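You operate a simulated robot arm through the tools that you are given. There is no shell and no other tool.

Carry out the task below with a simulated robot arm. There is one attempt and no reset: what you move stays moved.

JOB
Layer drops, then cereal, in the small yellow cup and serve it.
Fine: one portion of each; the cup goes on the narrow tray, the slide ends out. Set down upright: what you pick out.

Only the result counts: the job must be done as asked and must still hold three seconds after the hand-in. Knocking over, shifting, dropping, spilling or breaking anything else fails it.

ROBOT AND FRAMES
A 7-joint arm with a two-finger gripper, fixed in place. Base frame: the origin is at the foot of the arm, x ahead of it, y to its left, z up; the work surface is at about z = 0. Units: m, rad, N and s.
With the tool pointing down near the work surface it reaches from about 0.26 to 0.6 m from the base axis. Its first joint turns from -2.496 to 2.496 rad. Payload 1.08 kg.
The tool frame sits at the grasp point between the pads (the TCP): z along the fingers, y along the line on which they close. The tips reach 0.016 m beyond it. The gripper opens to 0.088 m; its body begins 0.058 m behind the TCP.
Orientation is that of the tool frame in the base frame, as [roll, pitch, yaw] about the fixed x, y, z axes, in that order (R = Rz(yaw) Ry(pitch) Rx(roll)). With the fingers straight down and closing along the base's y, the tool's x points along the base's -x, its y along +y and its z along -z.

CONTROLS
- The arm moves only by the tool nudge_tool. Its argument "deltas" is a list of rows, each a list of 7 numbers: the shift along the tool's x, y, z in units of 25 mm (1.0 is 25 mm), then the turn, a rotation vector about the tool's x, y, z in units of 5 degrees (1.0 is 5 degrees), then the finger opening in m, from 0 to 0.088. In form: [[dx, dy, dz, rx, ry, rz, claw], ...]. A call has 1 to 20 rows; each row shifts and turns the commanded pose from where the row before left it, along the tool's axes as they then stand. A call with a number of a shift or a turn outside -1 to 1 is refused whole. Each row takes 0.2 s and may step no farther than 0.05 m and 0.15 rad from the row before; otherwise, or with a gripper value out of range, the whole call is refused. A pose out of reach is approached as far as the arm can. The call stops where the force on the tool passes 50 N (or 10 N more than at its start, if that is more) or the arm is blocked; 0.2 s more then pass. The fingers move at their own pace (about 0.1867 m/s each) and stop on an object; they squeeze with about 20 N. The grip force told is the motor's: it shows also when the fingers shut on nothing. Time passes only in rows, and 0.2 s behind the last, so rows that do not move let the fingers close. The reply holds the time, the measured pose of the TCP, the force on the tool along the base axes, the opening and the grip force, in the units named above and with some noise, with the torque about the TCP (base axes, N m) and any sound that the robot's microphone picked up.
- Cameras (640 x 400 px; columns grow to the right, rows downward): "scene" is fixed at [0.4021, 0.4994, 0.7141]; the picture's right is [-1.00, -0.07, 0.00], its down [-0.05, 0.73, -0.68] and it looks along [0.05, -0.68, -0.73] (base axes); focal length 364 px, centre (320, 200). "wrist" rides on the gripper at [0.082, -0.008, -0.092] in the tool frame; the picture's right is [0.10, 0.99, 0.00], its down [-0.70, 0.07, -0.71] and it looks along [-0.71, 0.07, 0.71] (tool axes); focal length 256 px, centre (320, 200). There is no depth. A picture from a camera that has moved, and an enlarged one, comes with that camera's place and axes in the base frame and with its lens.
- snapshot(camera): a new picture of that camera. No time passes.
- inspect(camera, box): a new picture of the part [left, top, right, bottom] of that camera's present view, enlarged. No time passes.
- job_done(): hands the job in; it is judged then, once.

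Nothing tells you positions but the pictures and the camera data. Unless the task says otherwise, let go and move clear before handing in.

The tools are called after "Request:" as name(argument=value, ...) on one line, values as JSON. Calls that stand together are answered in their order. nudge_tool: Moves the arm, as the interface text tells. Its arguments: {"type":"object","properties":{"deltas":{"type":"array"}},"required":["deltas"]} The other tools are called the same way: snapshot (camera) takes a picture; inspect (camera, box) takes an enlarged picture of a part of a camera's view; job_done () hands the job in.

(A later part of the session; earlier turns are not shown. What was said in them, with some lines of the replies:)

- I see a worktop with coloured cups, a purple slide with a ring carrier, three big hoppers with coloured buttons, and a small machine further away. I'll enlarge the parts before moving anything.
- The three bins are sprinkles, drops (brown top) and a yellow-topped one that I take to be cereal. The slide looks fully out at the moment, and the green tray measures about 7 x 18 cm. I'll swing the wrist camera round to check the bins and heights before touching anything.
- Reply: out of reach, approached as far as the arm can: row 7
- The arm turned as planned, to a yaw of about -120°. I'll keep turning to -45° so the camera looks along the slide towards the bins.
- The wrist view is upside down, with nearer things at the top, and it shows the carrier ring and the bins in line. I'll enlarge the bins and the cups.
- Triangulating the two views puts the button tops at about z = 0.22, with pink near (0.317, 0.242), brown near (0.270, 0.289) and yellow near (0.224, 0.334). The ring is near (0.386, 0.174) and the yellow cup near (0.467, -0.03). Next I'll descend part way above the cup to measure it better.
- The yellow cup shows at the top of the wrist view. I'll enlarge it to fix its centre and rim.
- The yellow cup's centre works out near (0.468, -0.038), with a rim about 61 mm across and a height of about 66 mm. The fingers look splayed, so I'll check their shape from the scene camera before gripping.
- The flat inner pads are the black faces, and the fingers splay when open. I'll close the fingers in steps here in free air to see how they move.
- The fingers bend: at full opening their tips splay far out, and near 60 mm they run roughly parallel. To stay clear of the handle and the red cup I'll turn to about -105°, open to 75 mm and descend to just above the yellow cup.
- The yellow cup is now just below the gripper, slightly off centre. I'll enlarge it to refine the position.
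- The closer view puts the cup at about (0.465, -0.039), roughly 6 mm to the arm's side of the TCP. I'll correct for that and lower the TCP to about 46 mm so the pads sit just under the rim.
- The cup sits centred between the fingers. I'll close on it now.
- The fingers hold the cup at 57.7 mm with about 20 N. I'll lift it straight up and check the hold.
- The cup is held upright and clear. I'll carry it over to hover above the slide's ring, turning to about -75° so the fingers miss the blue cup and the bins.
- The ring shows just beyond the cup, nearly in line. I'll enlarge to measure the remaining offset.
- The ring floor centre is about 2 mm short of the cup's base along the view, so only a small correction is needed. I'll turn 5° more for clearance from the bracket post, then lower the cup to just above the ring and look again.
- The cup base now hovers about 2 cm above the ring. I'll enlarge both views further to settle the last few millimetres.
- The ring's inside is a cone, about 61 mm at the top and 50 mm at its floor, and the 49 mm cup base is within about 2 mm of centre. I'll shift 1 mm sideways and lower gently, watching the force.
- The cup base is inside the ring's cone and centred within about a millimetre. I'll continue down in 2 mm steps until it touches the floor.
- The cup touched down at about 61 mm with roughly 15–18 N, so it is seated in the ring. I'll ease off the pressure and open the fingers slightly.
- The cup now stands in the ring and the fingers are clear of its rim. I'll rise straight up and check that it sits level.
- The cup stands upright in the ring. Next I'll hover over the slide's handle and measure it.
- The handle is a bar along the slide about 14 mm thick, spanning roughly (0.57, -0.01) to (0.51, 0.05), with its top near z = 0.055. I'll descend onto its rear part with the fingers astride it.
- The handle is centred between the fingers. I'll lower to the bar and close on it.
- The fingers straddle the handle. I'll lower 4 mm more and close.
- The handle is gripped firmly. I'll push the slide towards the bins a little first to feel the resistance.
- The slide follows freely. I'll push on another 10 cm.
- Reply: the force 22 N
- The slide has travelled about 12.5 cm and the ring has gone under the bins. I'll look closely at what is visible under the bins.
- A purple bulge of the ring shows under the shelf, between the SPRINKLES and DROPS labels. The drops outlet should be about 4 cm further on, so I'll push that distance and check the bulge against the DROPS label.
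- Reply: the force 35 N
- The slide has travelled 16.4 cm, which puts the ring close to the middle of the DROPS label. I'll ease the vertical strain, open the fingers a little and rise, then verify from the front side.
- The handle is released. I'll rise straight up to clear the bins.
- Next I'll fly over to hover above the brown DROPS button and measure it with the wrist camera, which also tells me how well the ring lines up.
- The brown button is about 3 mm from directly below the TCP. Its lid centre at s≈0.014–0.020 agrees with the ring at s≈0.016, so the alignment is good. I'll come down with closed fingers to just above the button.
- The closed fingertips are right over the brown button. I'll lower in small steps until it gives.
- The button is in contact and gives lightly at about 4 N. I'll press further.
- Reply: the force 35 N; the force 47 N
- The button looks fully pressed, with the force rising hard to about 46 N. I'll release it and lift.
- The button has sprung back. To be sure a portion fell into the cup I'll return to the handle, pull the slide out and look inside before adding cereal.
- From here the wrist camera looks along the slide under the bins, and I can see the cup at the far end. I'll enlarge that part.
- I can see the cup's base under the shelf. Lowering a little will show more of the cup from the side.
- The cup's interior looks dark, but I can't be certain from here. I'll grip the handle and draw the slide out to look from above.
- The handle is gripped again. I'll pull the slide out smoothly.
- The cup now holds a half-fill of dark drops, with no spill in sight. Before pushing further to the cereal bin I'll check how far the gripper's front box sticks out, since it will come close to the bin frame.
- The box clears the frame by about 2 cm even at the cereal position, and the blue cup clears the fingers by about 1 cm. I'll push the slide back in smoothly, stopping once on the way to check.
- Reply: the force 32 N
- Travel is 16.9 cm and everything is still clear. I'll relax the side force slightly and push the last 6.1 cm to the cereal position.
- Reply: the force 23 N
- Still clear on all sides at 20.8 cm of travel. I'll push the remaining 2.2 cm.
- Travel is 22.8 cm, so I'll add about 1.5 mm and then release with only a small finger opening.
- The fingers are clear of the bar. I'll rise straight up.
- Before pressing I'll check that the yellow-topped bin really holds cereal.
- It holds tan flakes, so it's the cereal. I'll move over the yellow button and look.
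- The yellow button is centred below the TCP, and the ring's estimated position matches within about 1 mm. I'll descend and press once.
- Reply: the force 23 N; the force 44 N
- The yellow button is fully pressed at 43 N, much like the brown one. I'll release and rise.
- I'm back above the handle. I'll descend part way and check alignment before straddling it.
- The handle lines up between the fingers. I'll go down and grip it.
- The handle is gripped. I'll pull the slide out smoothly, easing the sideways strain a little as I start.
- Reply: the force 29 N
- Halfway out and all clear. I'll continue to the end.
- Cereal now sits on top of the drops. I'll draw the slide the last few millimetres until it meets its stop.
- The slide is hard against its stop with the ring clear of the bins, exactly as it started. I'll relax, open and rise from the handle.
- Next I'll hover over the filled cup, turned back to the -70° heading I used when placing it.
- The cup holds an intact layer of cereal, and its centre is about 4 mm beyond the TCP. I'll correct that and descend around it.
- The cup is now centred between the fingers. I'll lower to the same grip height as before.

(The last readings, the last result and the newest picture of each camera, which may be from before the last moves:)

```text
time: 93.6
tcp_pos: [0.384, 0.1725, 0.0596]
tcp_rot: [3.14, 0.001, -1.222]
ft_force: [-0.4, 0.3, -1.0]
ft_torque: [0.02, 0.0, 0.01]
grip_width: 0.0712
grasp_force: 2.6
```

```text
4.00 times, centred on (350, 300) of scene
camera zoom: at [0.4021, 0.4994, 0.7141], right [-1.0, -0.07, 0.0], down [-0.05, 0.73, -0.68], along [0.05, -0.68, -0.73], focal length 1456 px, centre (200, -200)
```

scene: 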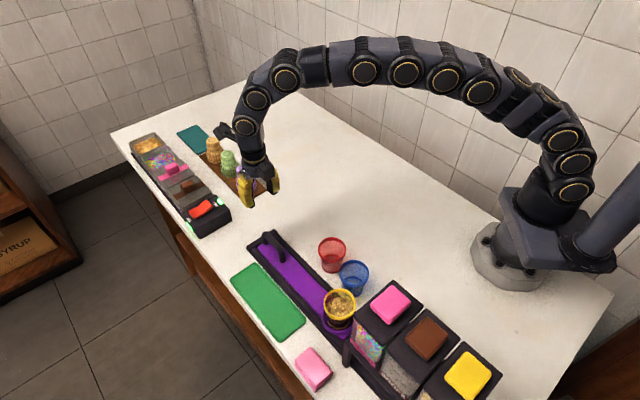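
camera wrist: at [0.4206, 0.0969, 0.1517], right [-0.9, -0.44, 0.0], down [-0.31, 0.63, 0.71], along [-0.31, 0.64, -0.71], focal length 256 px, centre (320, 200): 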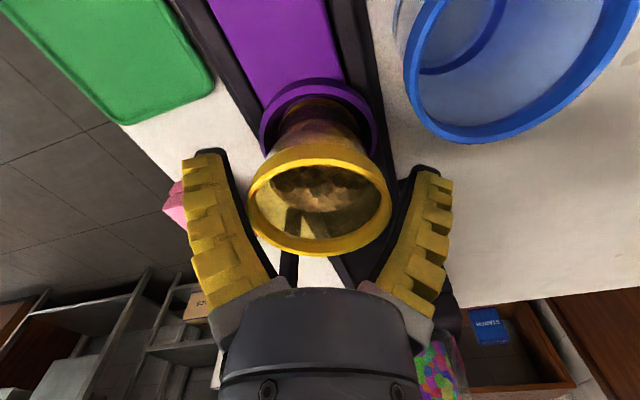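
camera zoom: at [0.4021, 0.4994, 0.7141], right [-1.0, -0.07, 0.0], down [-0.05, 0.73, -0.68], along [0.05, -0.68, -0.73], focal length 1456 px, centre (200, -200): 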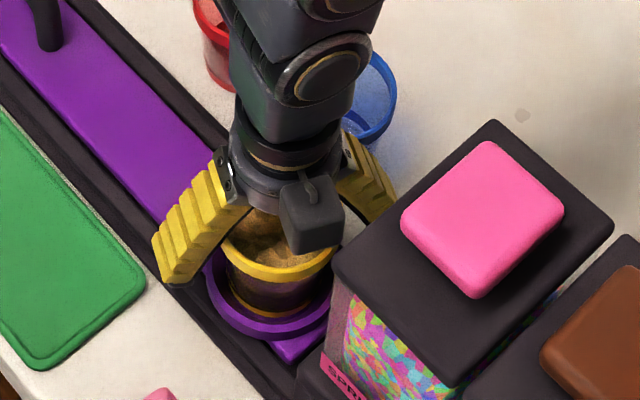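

The fingers surround the cup evenly. I'll close and take hold.

Request:
nudge_tool(deltas=[[0, 0, 0, 0, 0, 0, 0.06], [0, 0, 0, 0, 0, 0, 0.05], [0, 0, 0, 0, 0, 0, 0.04], [0, 0, 0, 0, 0, 0, 0.03], [0, 0, 0, 0, 0, 0, 0.03]])

Request:
nudge_tool(deltas=[[0, 0, -0.1, 0, 0, 0, 0.03], [0, 0, -0.2, 0, 0, 0, 0.03], [0, 0, -0.3, 0, 0, 0, 0.03], [0, 0, -0.4, 0, 0, 0, 0.03]])

Request:
snapshot(camera="wrist")

Request:
inspect(camera="scene", box=[300, 250, 400, 350])

```text
time: 94.8
tcp_pos: [0.3845, 0.1729, 0.0596]
tcp_rot: [3.14, -0.001, -1.223]
ft_force: [1.0, 0.4, -0.1]
ft_torque: [0.02, 0.01, 0.02]
grip_width: 0.0579
grasp_force: 20.3
```

```text
time: 95.8
tcp_pos: [0.3856, 0.1722, 0.0853]
tcp_rot: [3.14, 0.0, -1.222]
ft_force: [0.6, -1.3, -0.3]
ft_torque: [0.0, 0.02, -0.03]
grip_width: 0.058
grasp_force: 20.0
```

```text
taken
camera wrist: at [0.4213, 0.0966, 0.1772], right [-0.9, -0.44, 0.0], down [-0.31, 0.63, 0.71], along [-0.31, 0.64, -0.71], focal length 256 px, centre (320, 200)
```

wrist: 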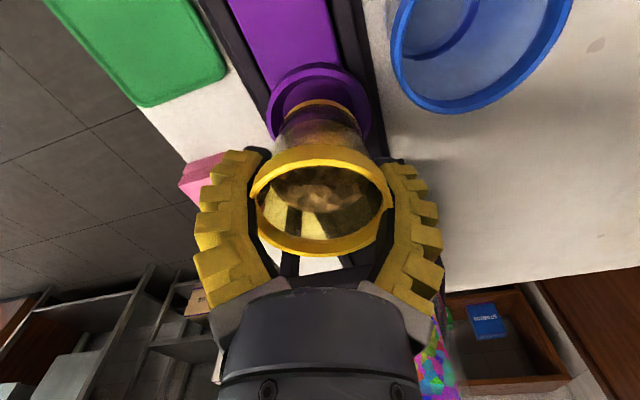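

```text
4.00 times, centred on (350, 300) of scene
camera zoom: at [0.4021, 0.4994, 0.7141], right [-1.0, -0.07, 0.0], down [-0.05, 0.73, -0.68], along [0.05, -0.68, -0.73], focal length 1456 px, centre (200, -200)
```

zoom: 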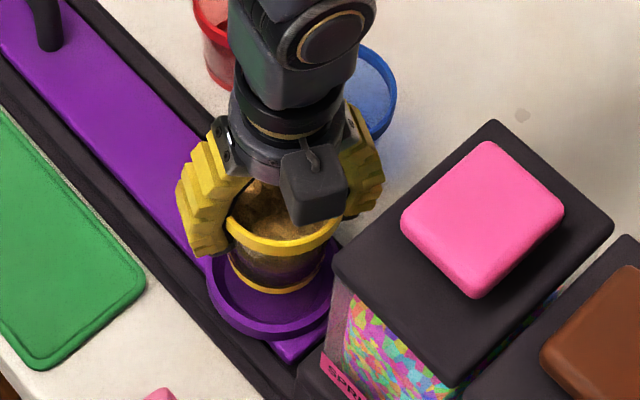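

The cup came out of the ring upright. I'll lift it higher and carry it gently over to the green tray.

Request:
nudge_tool(deltas=[[0, 0, -0.4, 0, 0, 0, 0.03], [0, 0, -0.5, 0, 0, 0, 0.03], [0, 0, -0.5, 0, 0, 0, 0.03], [0, 0, -0.5, 0, 0, 0, 0.03], [0, 0, -0.5, 0, 0, 0, 0.03], [0, 0, -0.3, 0, 0, 0, 0.03], [0.1, -0.15, 0, 0, 0, 0, 0.03], [0.2, -0.3, 0, 0, 0, 0, 0.03], [0.3, -0.46, 0, 0, 0, 0, 0.03], [0.34, -0.52, 0, 0, 0, 0, 0.03], [0.34, -0.52, 0, 0, 0, 0, 0.03], [0.34, -0.52, 0, 0, 0, 0, 0.03], [0.34, -0.52, 0, 0, 0, 0, 0.03], [0.34, -0.52, 0, 0, 0, 0, 0.03], [0.34, -0.52, 0, 0, 0, 0, 0.03], [0.34, -0.52, 0, 0, 0, 0, 0.03], [0.3, -0.46, 0, 0, 0, 0, 0.03], [0.2, -0.28, 0, 0, 0, 0, 0.03], [0.12, -0.15, 0, 0, 0, 0, 0.03]])

Request:
snapshot(camera="wrist")

Request:
snapshot(camera="scene")

```text
time: 99.8
tcp_pos: [0.5449, 0.1353, 0.1527]
tcp_rot: [3.14, -0.001, -1.219]
ft_force: [0.9, -0.4, -0.5]
ft_torque: [0.0, 0.01, -0.03]
grip_width: 0.0577
grasp_force: 20.3
```

```text
taken
camera wrist: at [0.5806, 0.0598, 0.2442], right [-0.9, -0.44, 0.0], down [-0.31, 0.63, 0.71], along [-0.31, 0.64, -0.7], focal length 256 px, centre (320, 200)
```

wrist: 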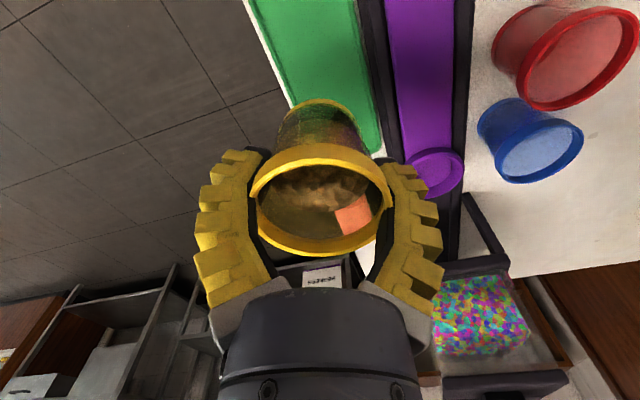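

```text
taken
```

scene: 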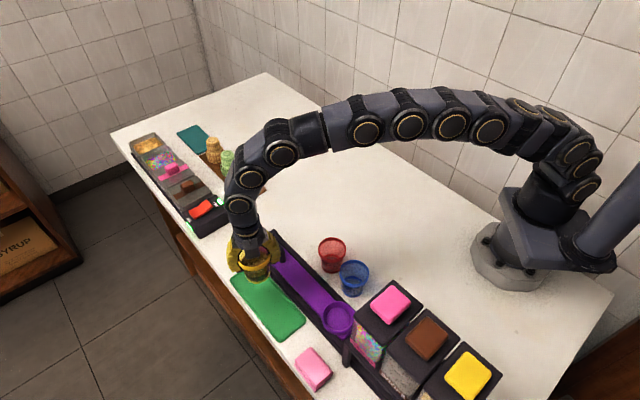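

The cup is over the green tray. I'll enlarge to centre it across the tray's width.

Request:
inspect(camera="wrist", box=[230, 0, 400, 160])

Request:
inspect(camera="scene", box=[220, 220, 320, 350])

```text
2.50 times, centred on (315, 80) of wrist
camera zoom: at [0.5806, 0.0598, 0.2442], right [-0.9, -0.44, 0.0], down [-0.31, 0.63, 0.71], along [-0.31, 0.64, -0.7], focal length 640 px, centre (332, 500)
```

zoom: 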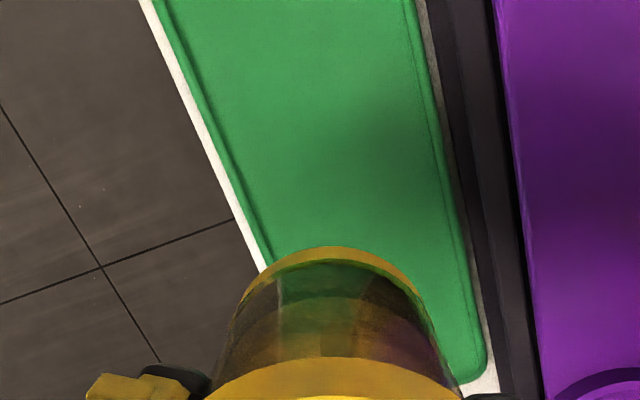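

```text
3.08 times, centred on (270, 285) of scene
camera zoom: at [0.4021, 0.4994, 0.7141], right [-1.0, -0.07, 0.0], down [-0.05, 0.73, -0.68], along [0.05, -0.68, -0.73], focal length 1120 px, centre (474, -62)
```

zoom: 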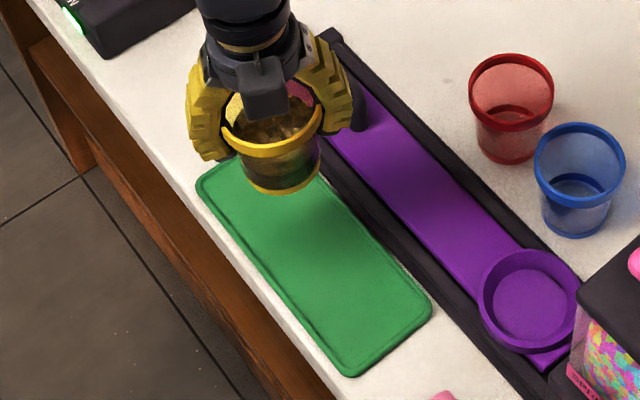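

The tray spans about 75 mm across and the cup is some 5 mm off its centreline. I'll shift it across and lower most of the way.

Request:
nudge_tool(deltas=[[0.083, 0.18, 0, 0, 0, 0, 0.03], [0, 0, 0.3, 0, 0, 0, 0.03], [0, 0, 0.5, 0, 0, 0, 0.03], [0, 0, 0.6, 0, 0, 0, 0.03], [0, 0, 0.6, 0, 0, 0, 0.03], [0, 0, 0.6, 0, 0, 0, 0.03], [0, 0, 0.5, 0, 0, 0, 0.03], [0, 0, 0.25, 0, 0, 0, 0.03]])

Request:
snapshot(camera="wrist")

Request:
inspect(camera="scene", box=[220, 220, 320, 350])

```text
time: 101.6
tcp_pos: [0.5411, 0.1298, 0.0684]
tcp_rot: [3.141, 0.0, -1.222]
ft_force: [-0.5, -0.2, -1.5]
ft_torque: [0.02, 0.02, 0.02]
grip_width: 0.0573
grasp_force: 19.9
```

```text
taken
camera wrist: at [0.577, 0.0551, 0.16], right [-0.9, -0.44, 0.0], down [-0.31, 0.63, 0.71], along [-0.31, 0.64, -0.71], focal length 256 px, centre (320, 200)
```

wrist: 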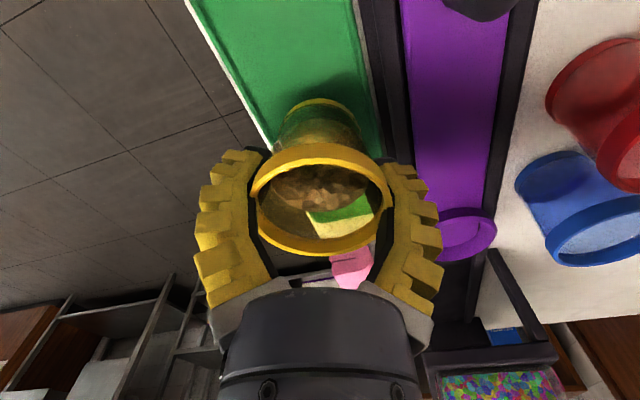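

```text
3.08 times, centred on (270, 285) of scene
camera zoom: at [0.4021, 0.4994, 0.7141], right [-1.0, -0.07, 0.0], down [-0.05, 0.73, -0.68], along [0.05, -0.68, -0.73], focal length 1120 px, centre (474, -62)
```

zoom: 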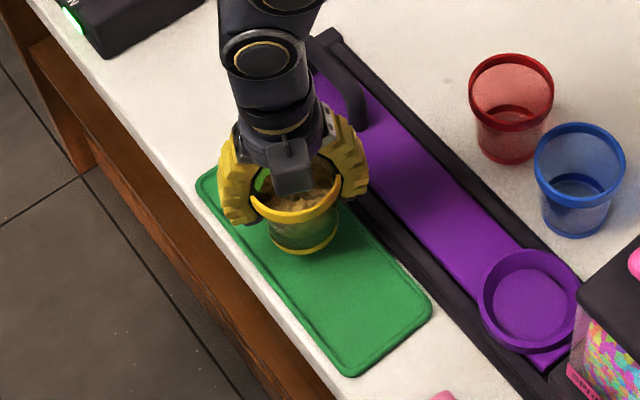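

Request:
inspect(camera="wrist", box=[240, 30, 400, 160])

Request:
inspect(camera="scene", box=[280, 265, 350, 325])

Request:
inspect(camera="scene", box=[275, 265, 345, 325])

```text
3.08 times, centred on (320, 95) of wrist
camera zoom: at [0.577, 0.0551, 0.16], right [-0.9, -0.44, 0.0], down [-0.31, 0.63, 0.71], along [-0.31, 0.64, -0.71], focal length 788 px, centre (320, 523)
```

zoom: 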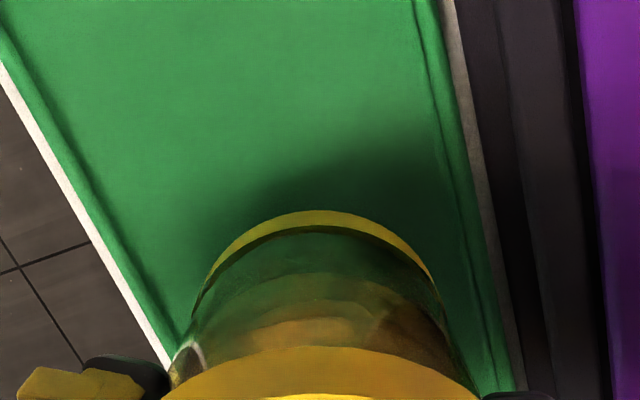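

```text
6.67 times, centred on (315, 295) of scene
camera zoom: at [0.4021, 0.4994, 0.7141], right [-1.0, -0.07, 0.0], down [-0.05, 0.73, -0.68], along [0.05, -0.68, -0.73], focal length 2427 px, centre (353, -433)
```

zoom: 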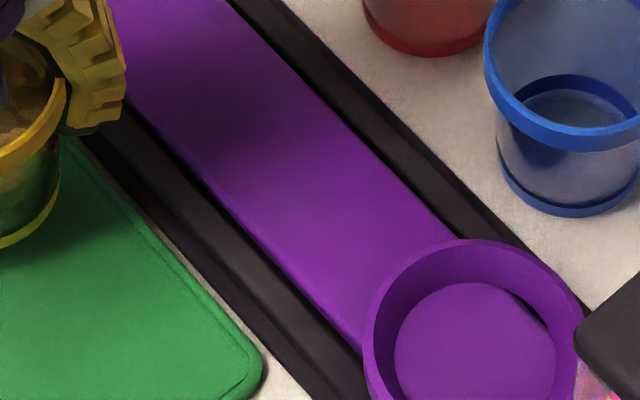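

```text
6.67 times, centred on (310, 295) of scene
camera zoom: at [0.4021, 0.4994, 0.7141], right [-1.0, -0.07, 0.0], down [-0.05, 0.73, -0.68], along [0.05, -0.68, -0.73], focal length 2427 px, centre (387, -433)
```

zoom: 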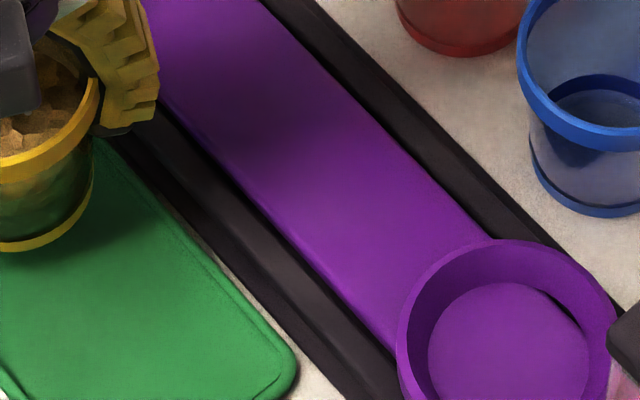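

The cup is centred on the tray within about 2 mm and nothing has spilled. I'll lower the last bit gently until it touches.

Request:
nudge_tool(deltas=[[0, 0, 0.25, 0, 0, 0, 0.03], [0, 0, 0.2, 0, 0, 0, 0.03], [0, 0, 0.1, 0, 0, 0, 0.03]])

Request:
nudge_tool(deltas=[[0, 0, 0.06, 0, 0, 0, 0.03]])

```text
time: 102.4
tcp_pos: [0.5404, 0.1314, 0.0548]
tcp_rot: [-3.14, 0.001, -1.221]
ft_force: [1.3, -0.6, -0.5]
ft_torque: [0.0, -0.02, 0.01]
grip_width: 0.0578
grasp_force: 19.8
```

```text
time: 102.8
tcp_pos: [0.5402, 0.1314, 0.0529]
tcp_rot: [3.14, 0.0, -1.221]
ft_force: [0.0, -0.1, 0.2]
ft_torque: [0.0, -0.02, -0.03]
grip_width: 0.0575
grasp_force: 20.0
```

Request:
nudge_tool(deltas=[[0, 0, 0.06, 0, 0, 0, 0.03]])

Request:
nudge_tool(deltas=[[0, 0, 0.04, 0, 0, 0, 0.03]])

Request:
inspect(camera="scene", box=[230, 245, 320, 320])

```text
time: 103.2
tcp_pos: [0.5388, 0.1308, 0.0524]
tcp_rot: [3.141, 0.001, -1.223]
ft_force: [0.5, -0.1, -0.4]
ft_torque: [0.02, 0.01, 0.03]
grip_width: 0.0575
grasp_force: 20.3
```

```text
time: 103.6
tcp_pos: [0.5403, 0.1314, 0.0511]
tcp_rot: [3.141, 0.002, -1.222]
ft_force: [0.7, 0.2, -0.6]
ft_torque: [-0.02, -0.01, 0.0]
grip_width: 0.0576
grasp_force: 20.1
```

```text
5.33 times, centred on (275, 282) of scene
camera zoom: at [0.4021, 0.4994, 0.7141], right [-1.0, -0.07, 0.0], down [-0.05, 0.73, -0.68], along [0.05, -0.68, -0.73], focal length 1941 px, centre (560, -240)
```

zoom: 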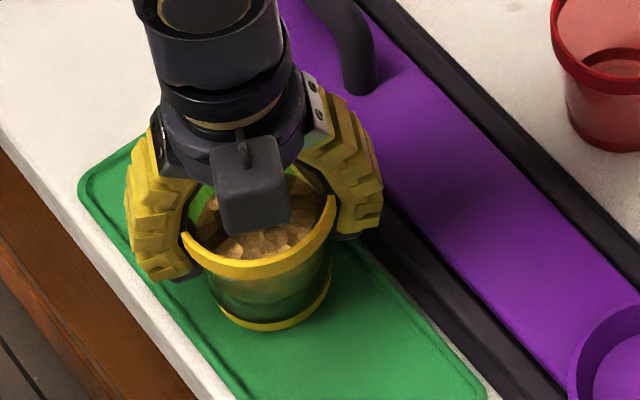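

There's no contact yet, so I'll keep going down a millimetre or so at a time.

Request:
nudge_tool(deltas=[[0, 0, 0.06, 0, 0, 0, 0.03]])

Request:
nudge_tool(deltas=[[0, 0, 0.05, 0, 0, 0, 0.03]])

Request:
nudge_tool(deltas=[[0, 0, 0.04, 0, 0, 0, 0.03]])

```text
time: 104.0
tcp_pos: [0.5407, 0.1307, 0.0501]
tcp_rot: [-3.141, -0.001, -1.223]
ft_force: [-1.4, 0.1, 4.8]
ft_torque: [0.0, 0.1, -0.03]
grip_width: 0.0577
grasp_force: 20.0
```

```text
time: 104.4
tcp_pos: [0.5403, 0.131, 0.0506]
tcp_rot: [-3.142, 0.001, -1.222]
ft_force: [-3.9, 1.0, 14.3]
ft_torque: [0.06, 0.14, 0.03]
grip_width: 0.0572
grasp_force: 20.4
```

```text
time: 104.8
tcp_pos: [0.5416, 0.1295, 0.0481]
tcp_rot: [-3.139, 0.001, -1.221]
ft_force: [-1.5, 1.2, 17.2]
ft_torque: [0.13, 0.02, 0.01]
grip_width: 0.0573
grasp_force: 19.6
```

The cup has touched down, reading 5 to 17 N. I'll ease the pressure back and open the fingers slowly.

Request:
nudge_tool(deltas=[[0, 0, -0.05, 0, 0, 0, 0.03], [0, 0, 0, 0, 0, 0, 0.055], [0, 0, 0, 0, 0, 0, 0.06], [0, 0, 0, 0, 0, 0, 0.066], [0, 0, 0, 0, 0, 0, 0.07], [0, 0, 0, 0, 0, 0, 0.07]])

Request:
snapshot(camera="wrist")

Request:
inspect(camera="scene", box=[230, 245, 320, 320])

```text
time: 106.2
tcp_pos: [0.5413, 0.1302, 0.0488]
tcp_rot: [3.141, 0.001, -1.222]
ft_force: [-0.2, -0.5, -0.3]
ft_torque: [0.0, -0.03, -0.02]
grip_width: 0.0728
grasp_force: 2.1
```

```text
taken
camera wrist: at [0.5764, 0.0549, 0.1409], right [-0.9, -0.44, 0.0], down [-0.31, 0.63, 0.71], along [-0.31, 0.64, -0.71], focal length 256 px, centre (320, 200)
```

wrist: 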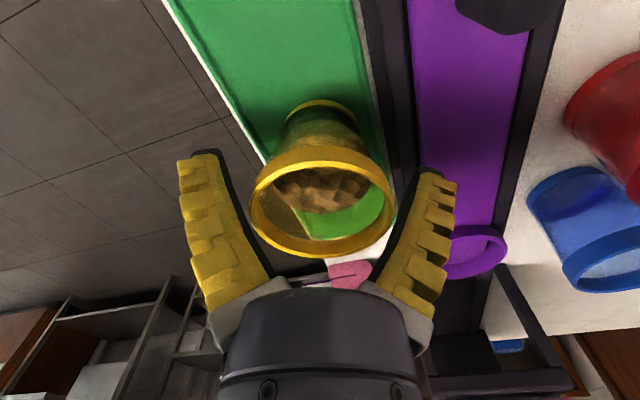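

```text
5.33 times, centred on (275, 282) of scene
camera zoom: at [0.4021, 0.4994, 0.7141], right [-1.0, -0.07, 0.0], down [-0.05, 0.73, -0.68], along [0.05, -0.68, -0.73], focal length 1941 px, centre (560, -240)
```

zoom: 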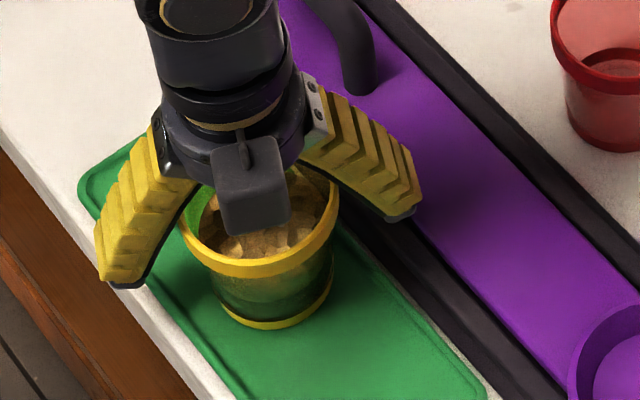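

The cup stands on the tray and both fingers are clear. I'll rise straight up slowly.

Request:
nudge_tool(deltas=[[0, 0, -0.2, 0, 0, 0, 0.072], [0, 0, -0.4, 0, 0, 0, 0.072], [0, 0, -0.6, 0, 0, 0, 0.072], [0, 0, -0.8, 0, 0, 0, 0.072], [0, 0, -1, 0, 0, 0, 0.072], [0, 0, -1, 0, 0, 0, 0.072], [0, 0, -1, 0, 0, 0, 0.072], [0, 0, -1, 0, 0, 0, 0.072]])

Request:
snapshot(camera="wrist")

Request:
snapshot(camera="scene")

Request:
inspect(camera="scene", box=[230, 245, 320, 320])

```text
time: 108.0
tcp_pos: [0.5413, 0.131, 0.1963]
tcp_rot: [-3.141, -0.002, -1.221]
ft_force: [-0.3, -0.5, 0.4]
ft_torque: [0.0, 0.01, 0.02]
grip_width: 0.0748
grasp_force: 1.6
```

```text
taken
camera wrist: at [0.5764, 0.0549, 0.2891], right [-0.9, -0.44, 0.0], down [-0.31, 0.63, 0.71], along [-0.31, 0.64, -0.7], focal length 256 px, centre (320, 200)
```

wrist: 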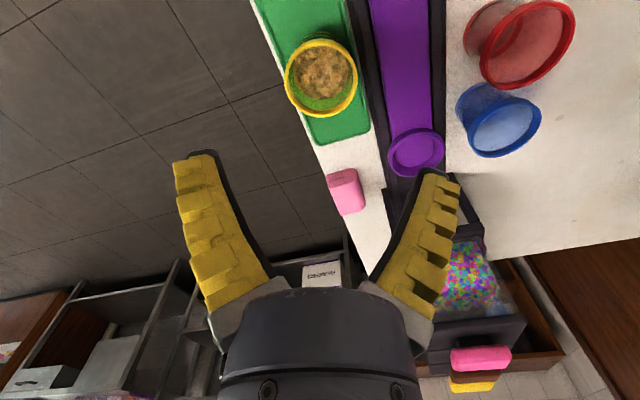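

```text
taken
```

scene: 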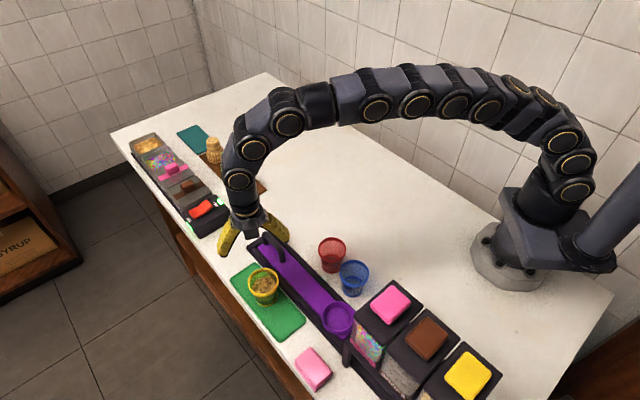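

```text
5.33 times, centred on (275, 282) of scene
camera zoom: at [0.4021, 0.4994, 0.7141], right [-1.0, -0.07, 0.0], down [-0.05, 0.73, -0.68], along [0.05, -0.68, -0.73], focal length 1941 px, centre (560, -240)
```

zoom: 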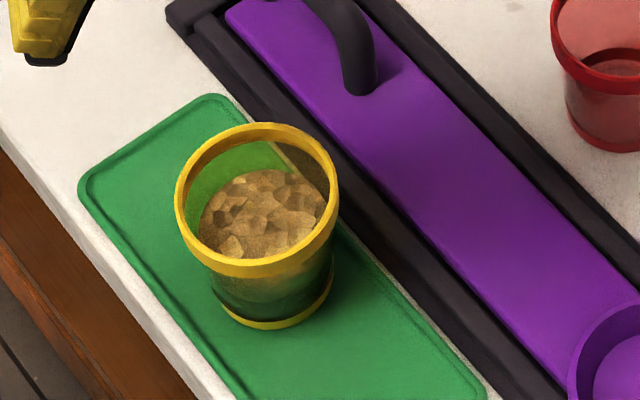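

The cup stands upright on the green tray with cereal over the drops, and the slide is out. I'll back off a bit more and check the ring and surroundings once before handing in.

Request:
nudge_tool(deltas=[[0, 0, -0.8, 0, 0, 0, 0.072], [0, 0, -0.8, 0, 0, 0, 0.072], [0, 0, -0.8, 0, 0, 0, 0.072], [0, 0, 0, 0, 0, 0, 0.072]])

Request:
inspect(camera="scene", box=[230, 220, 430, 400])

Request:
inspect(camera="wrist", box=[270, 0, 450, 200])

```text
time: 109.0
tcp_pos: [0.5415, 0.1307, 0.2603]
tcp_rot: [-3.141, -0.001, -1.222]
ft_force: [0.7, 0.7, -0.8]
ft_torque: [-0.02, -0.03, 0.0]
grip_width: 0.0746
grasp_force: 1.5
```

```text
2.22 times, centred on (330, 310) of scene
camera zoom: at [0.4021, 0.4994, 0.7141], right [-1.0, -0.07, 0.0], down [-0.05, 0.73, -0.68], along [0.05, -0.68, -0.73], focal length 809 px, centre (298, -44)
```

zoom: 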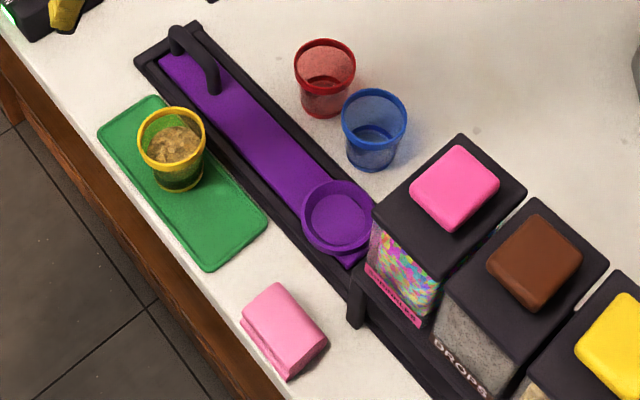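

```text
2.00 times, centred on (360, 100) of wrist
camera zoom: at [0.5771, 0.0557, 0.3514], right [-0.9, -0.44, 0.0], down [-0.31, 0.63, 0.71], along [-0.31, 0.64, -0.71], focal length 512 px, centre (240, 400)
```

zoom: 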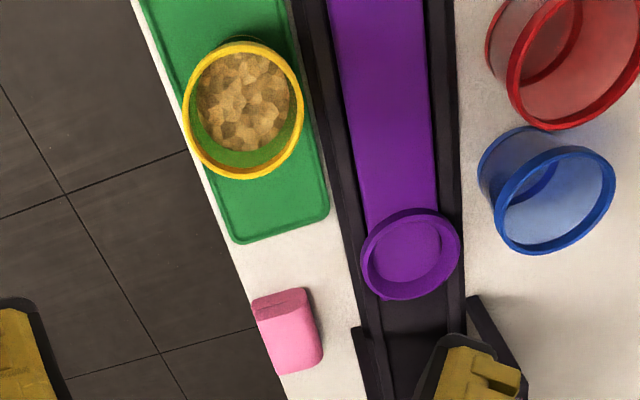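

The yellow cup stands upright on the green tray with drops below and cereal on top. The slide is out and empty, nothing else has moved, and the arm is clear, so I'm handing in.

Request:
job_done()

```text
The job is handed in.
```

The job is handed in. The small yellow cup is upright on the green tray, with one portion of drops and one portion of cereal layered on top.

- **Slide:** it is pulled out against its stop, and its ring is empty.
- **Surroundings:** the last pictures showed no spills. The red and blue cups, the pink block and the bins were where they started.
- **Two things I assumed:** I took the green tray (about 7 x 18 cm) as the narrow one, because the teal mat is out of reach. I also took the yellow-topped bin as the cereal from the tan flakes inside, since its label was out of view.
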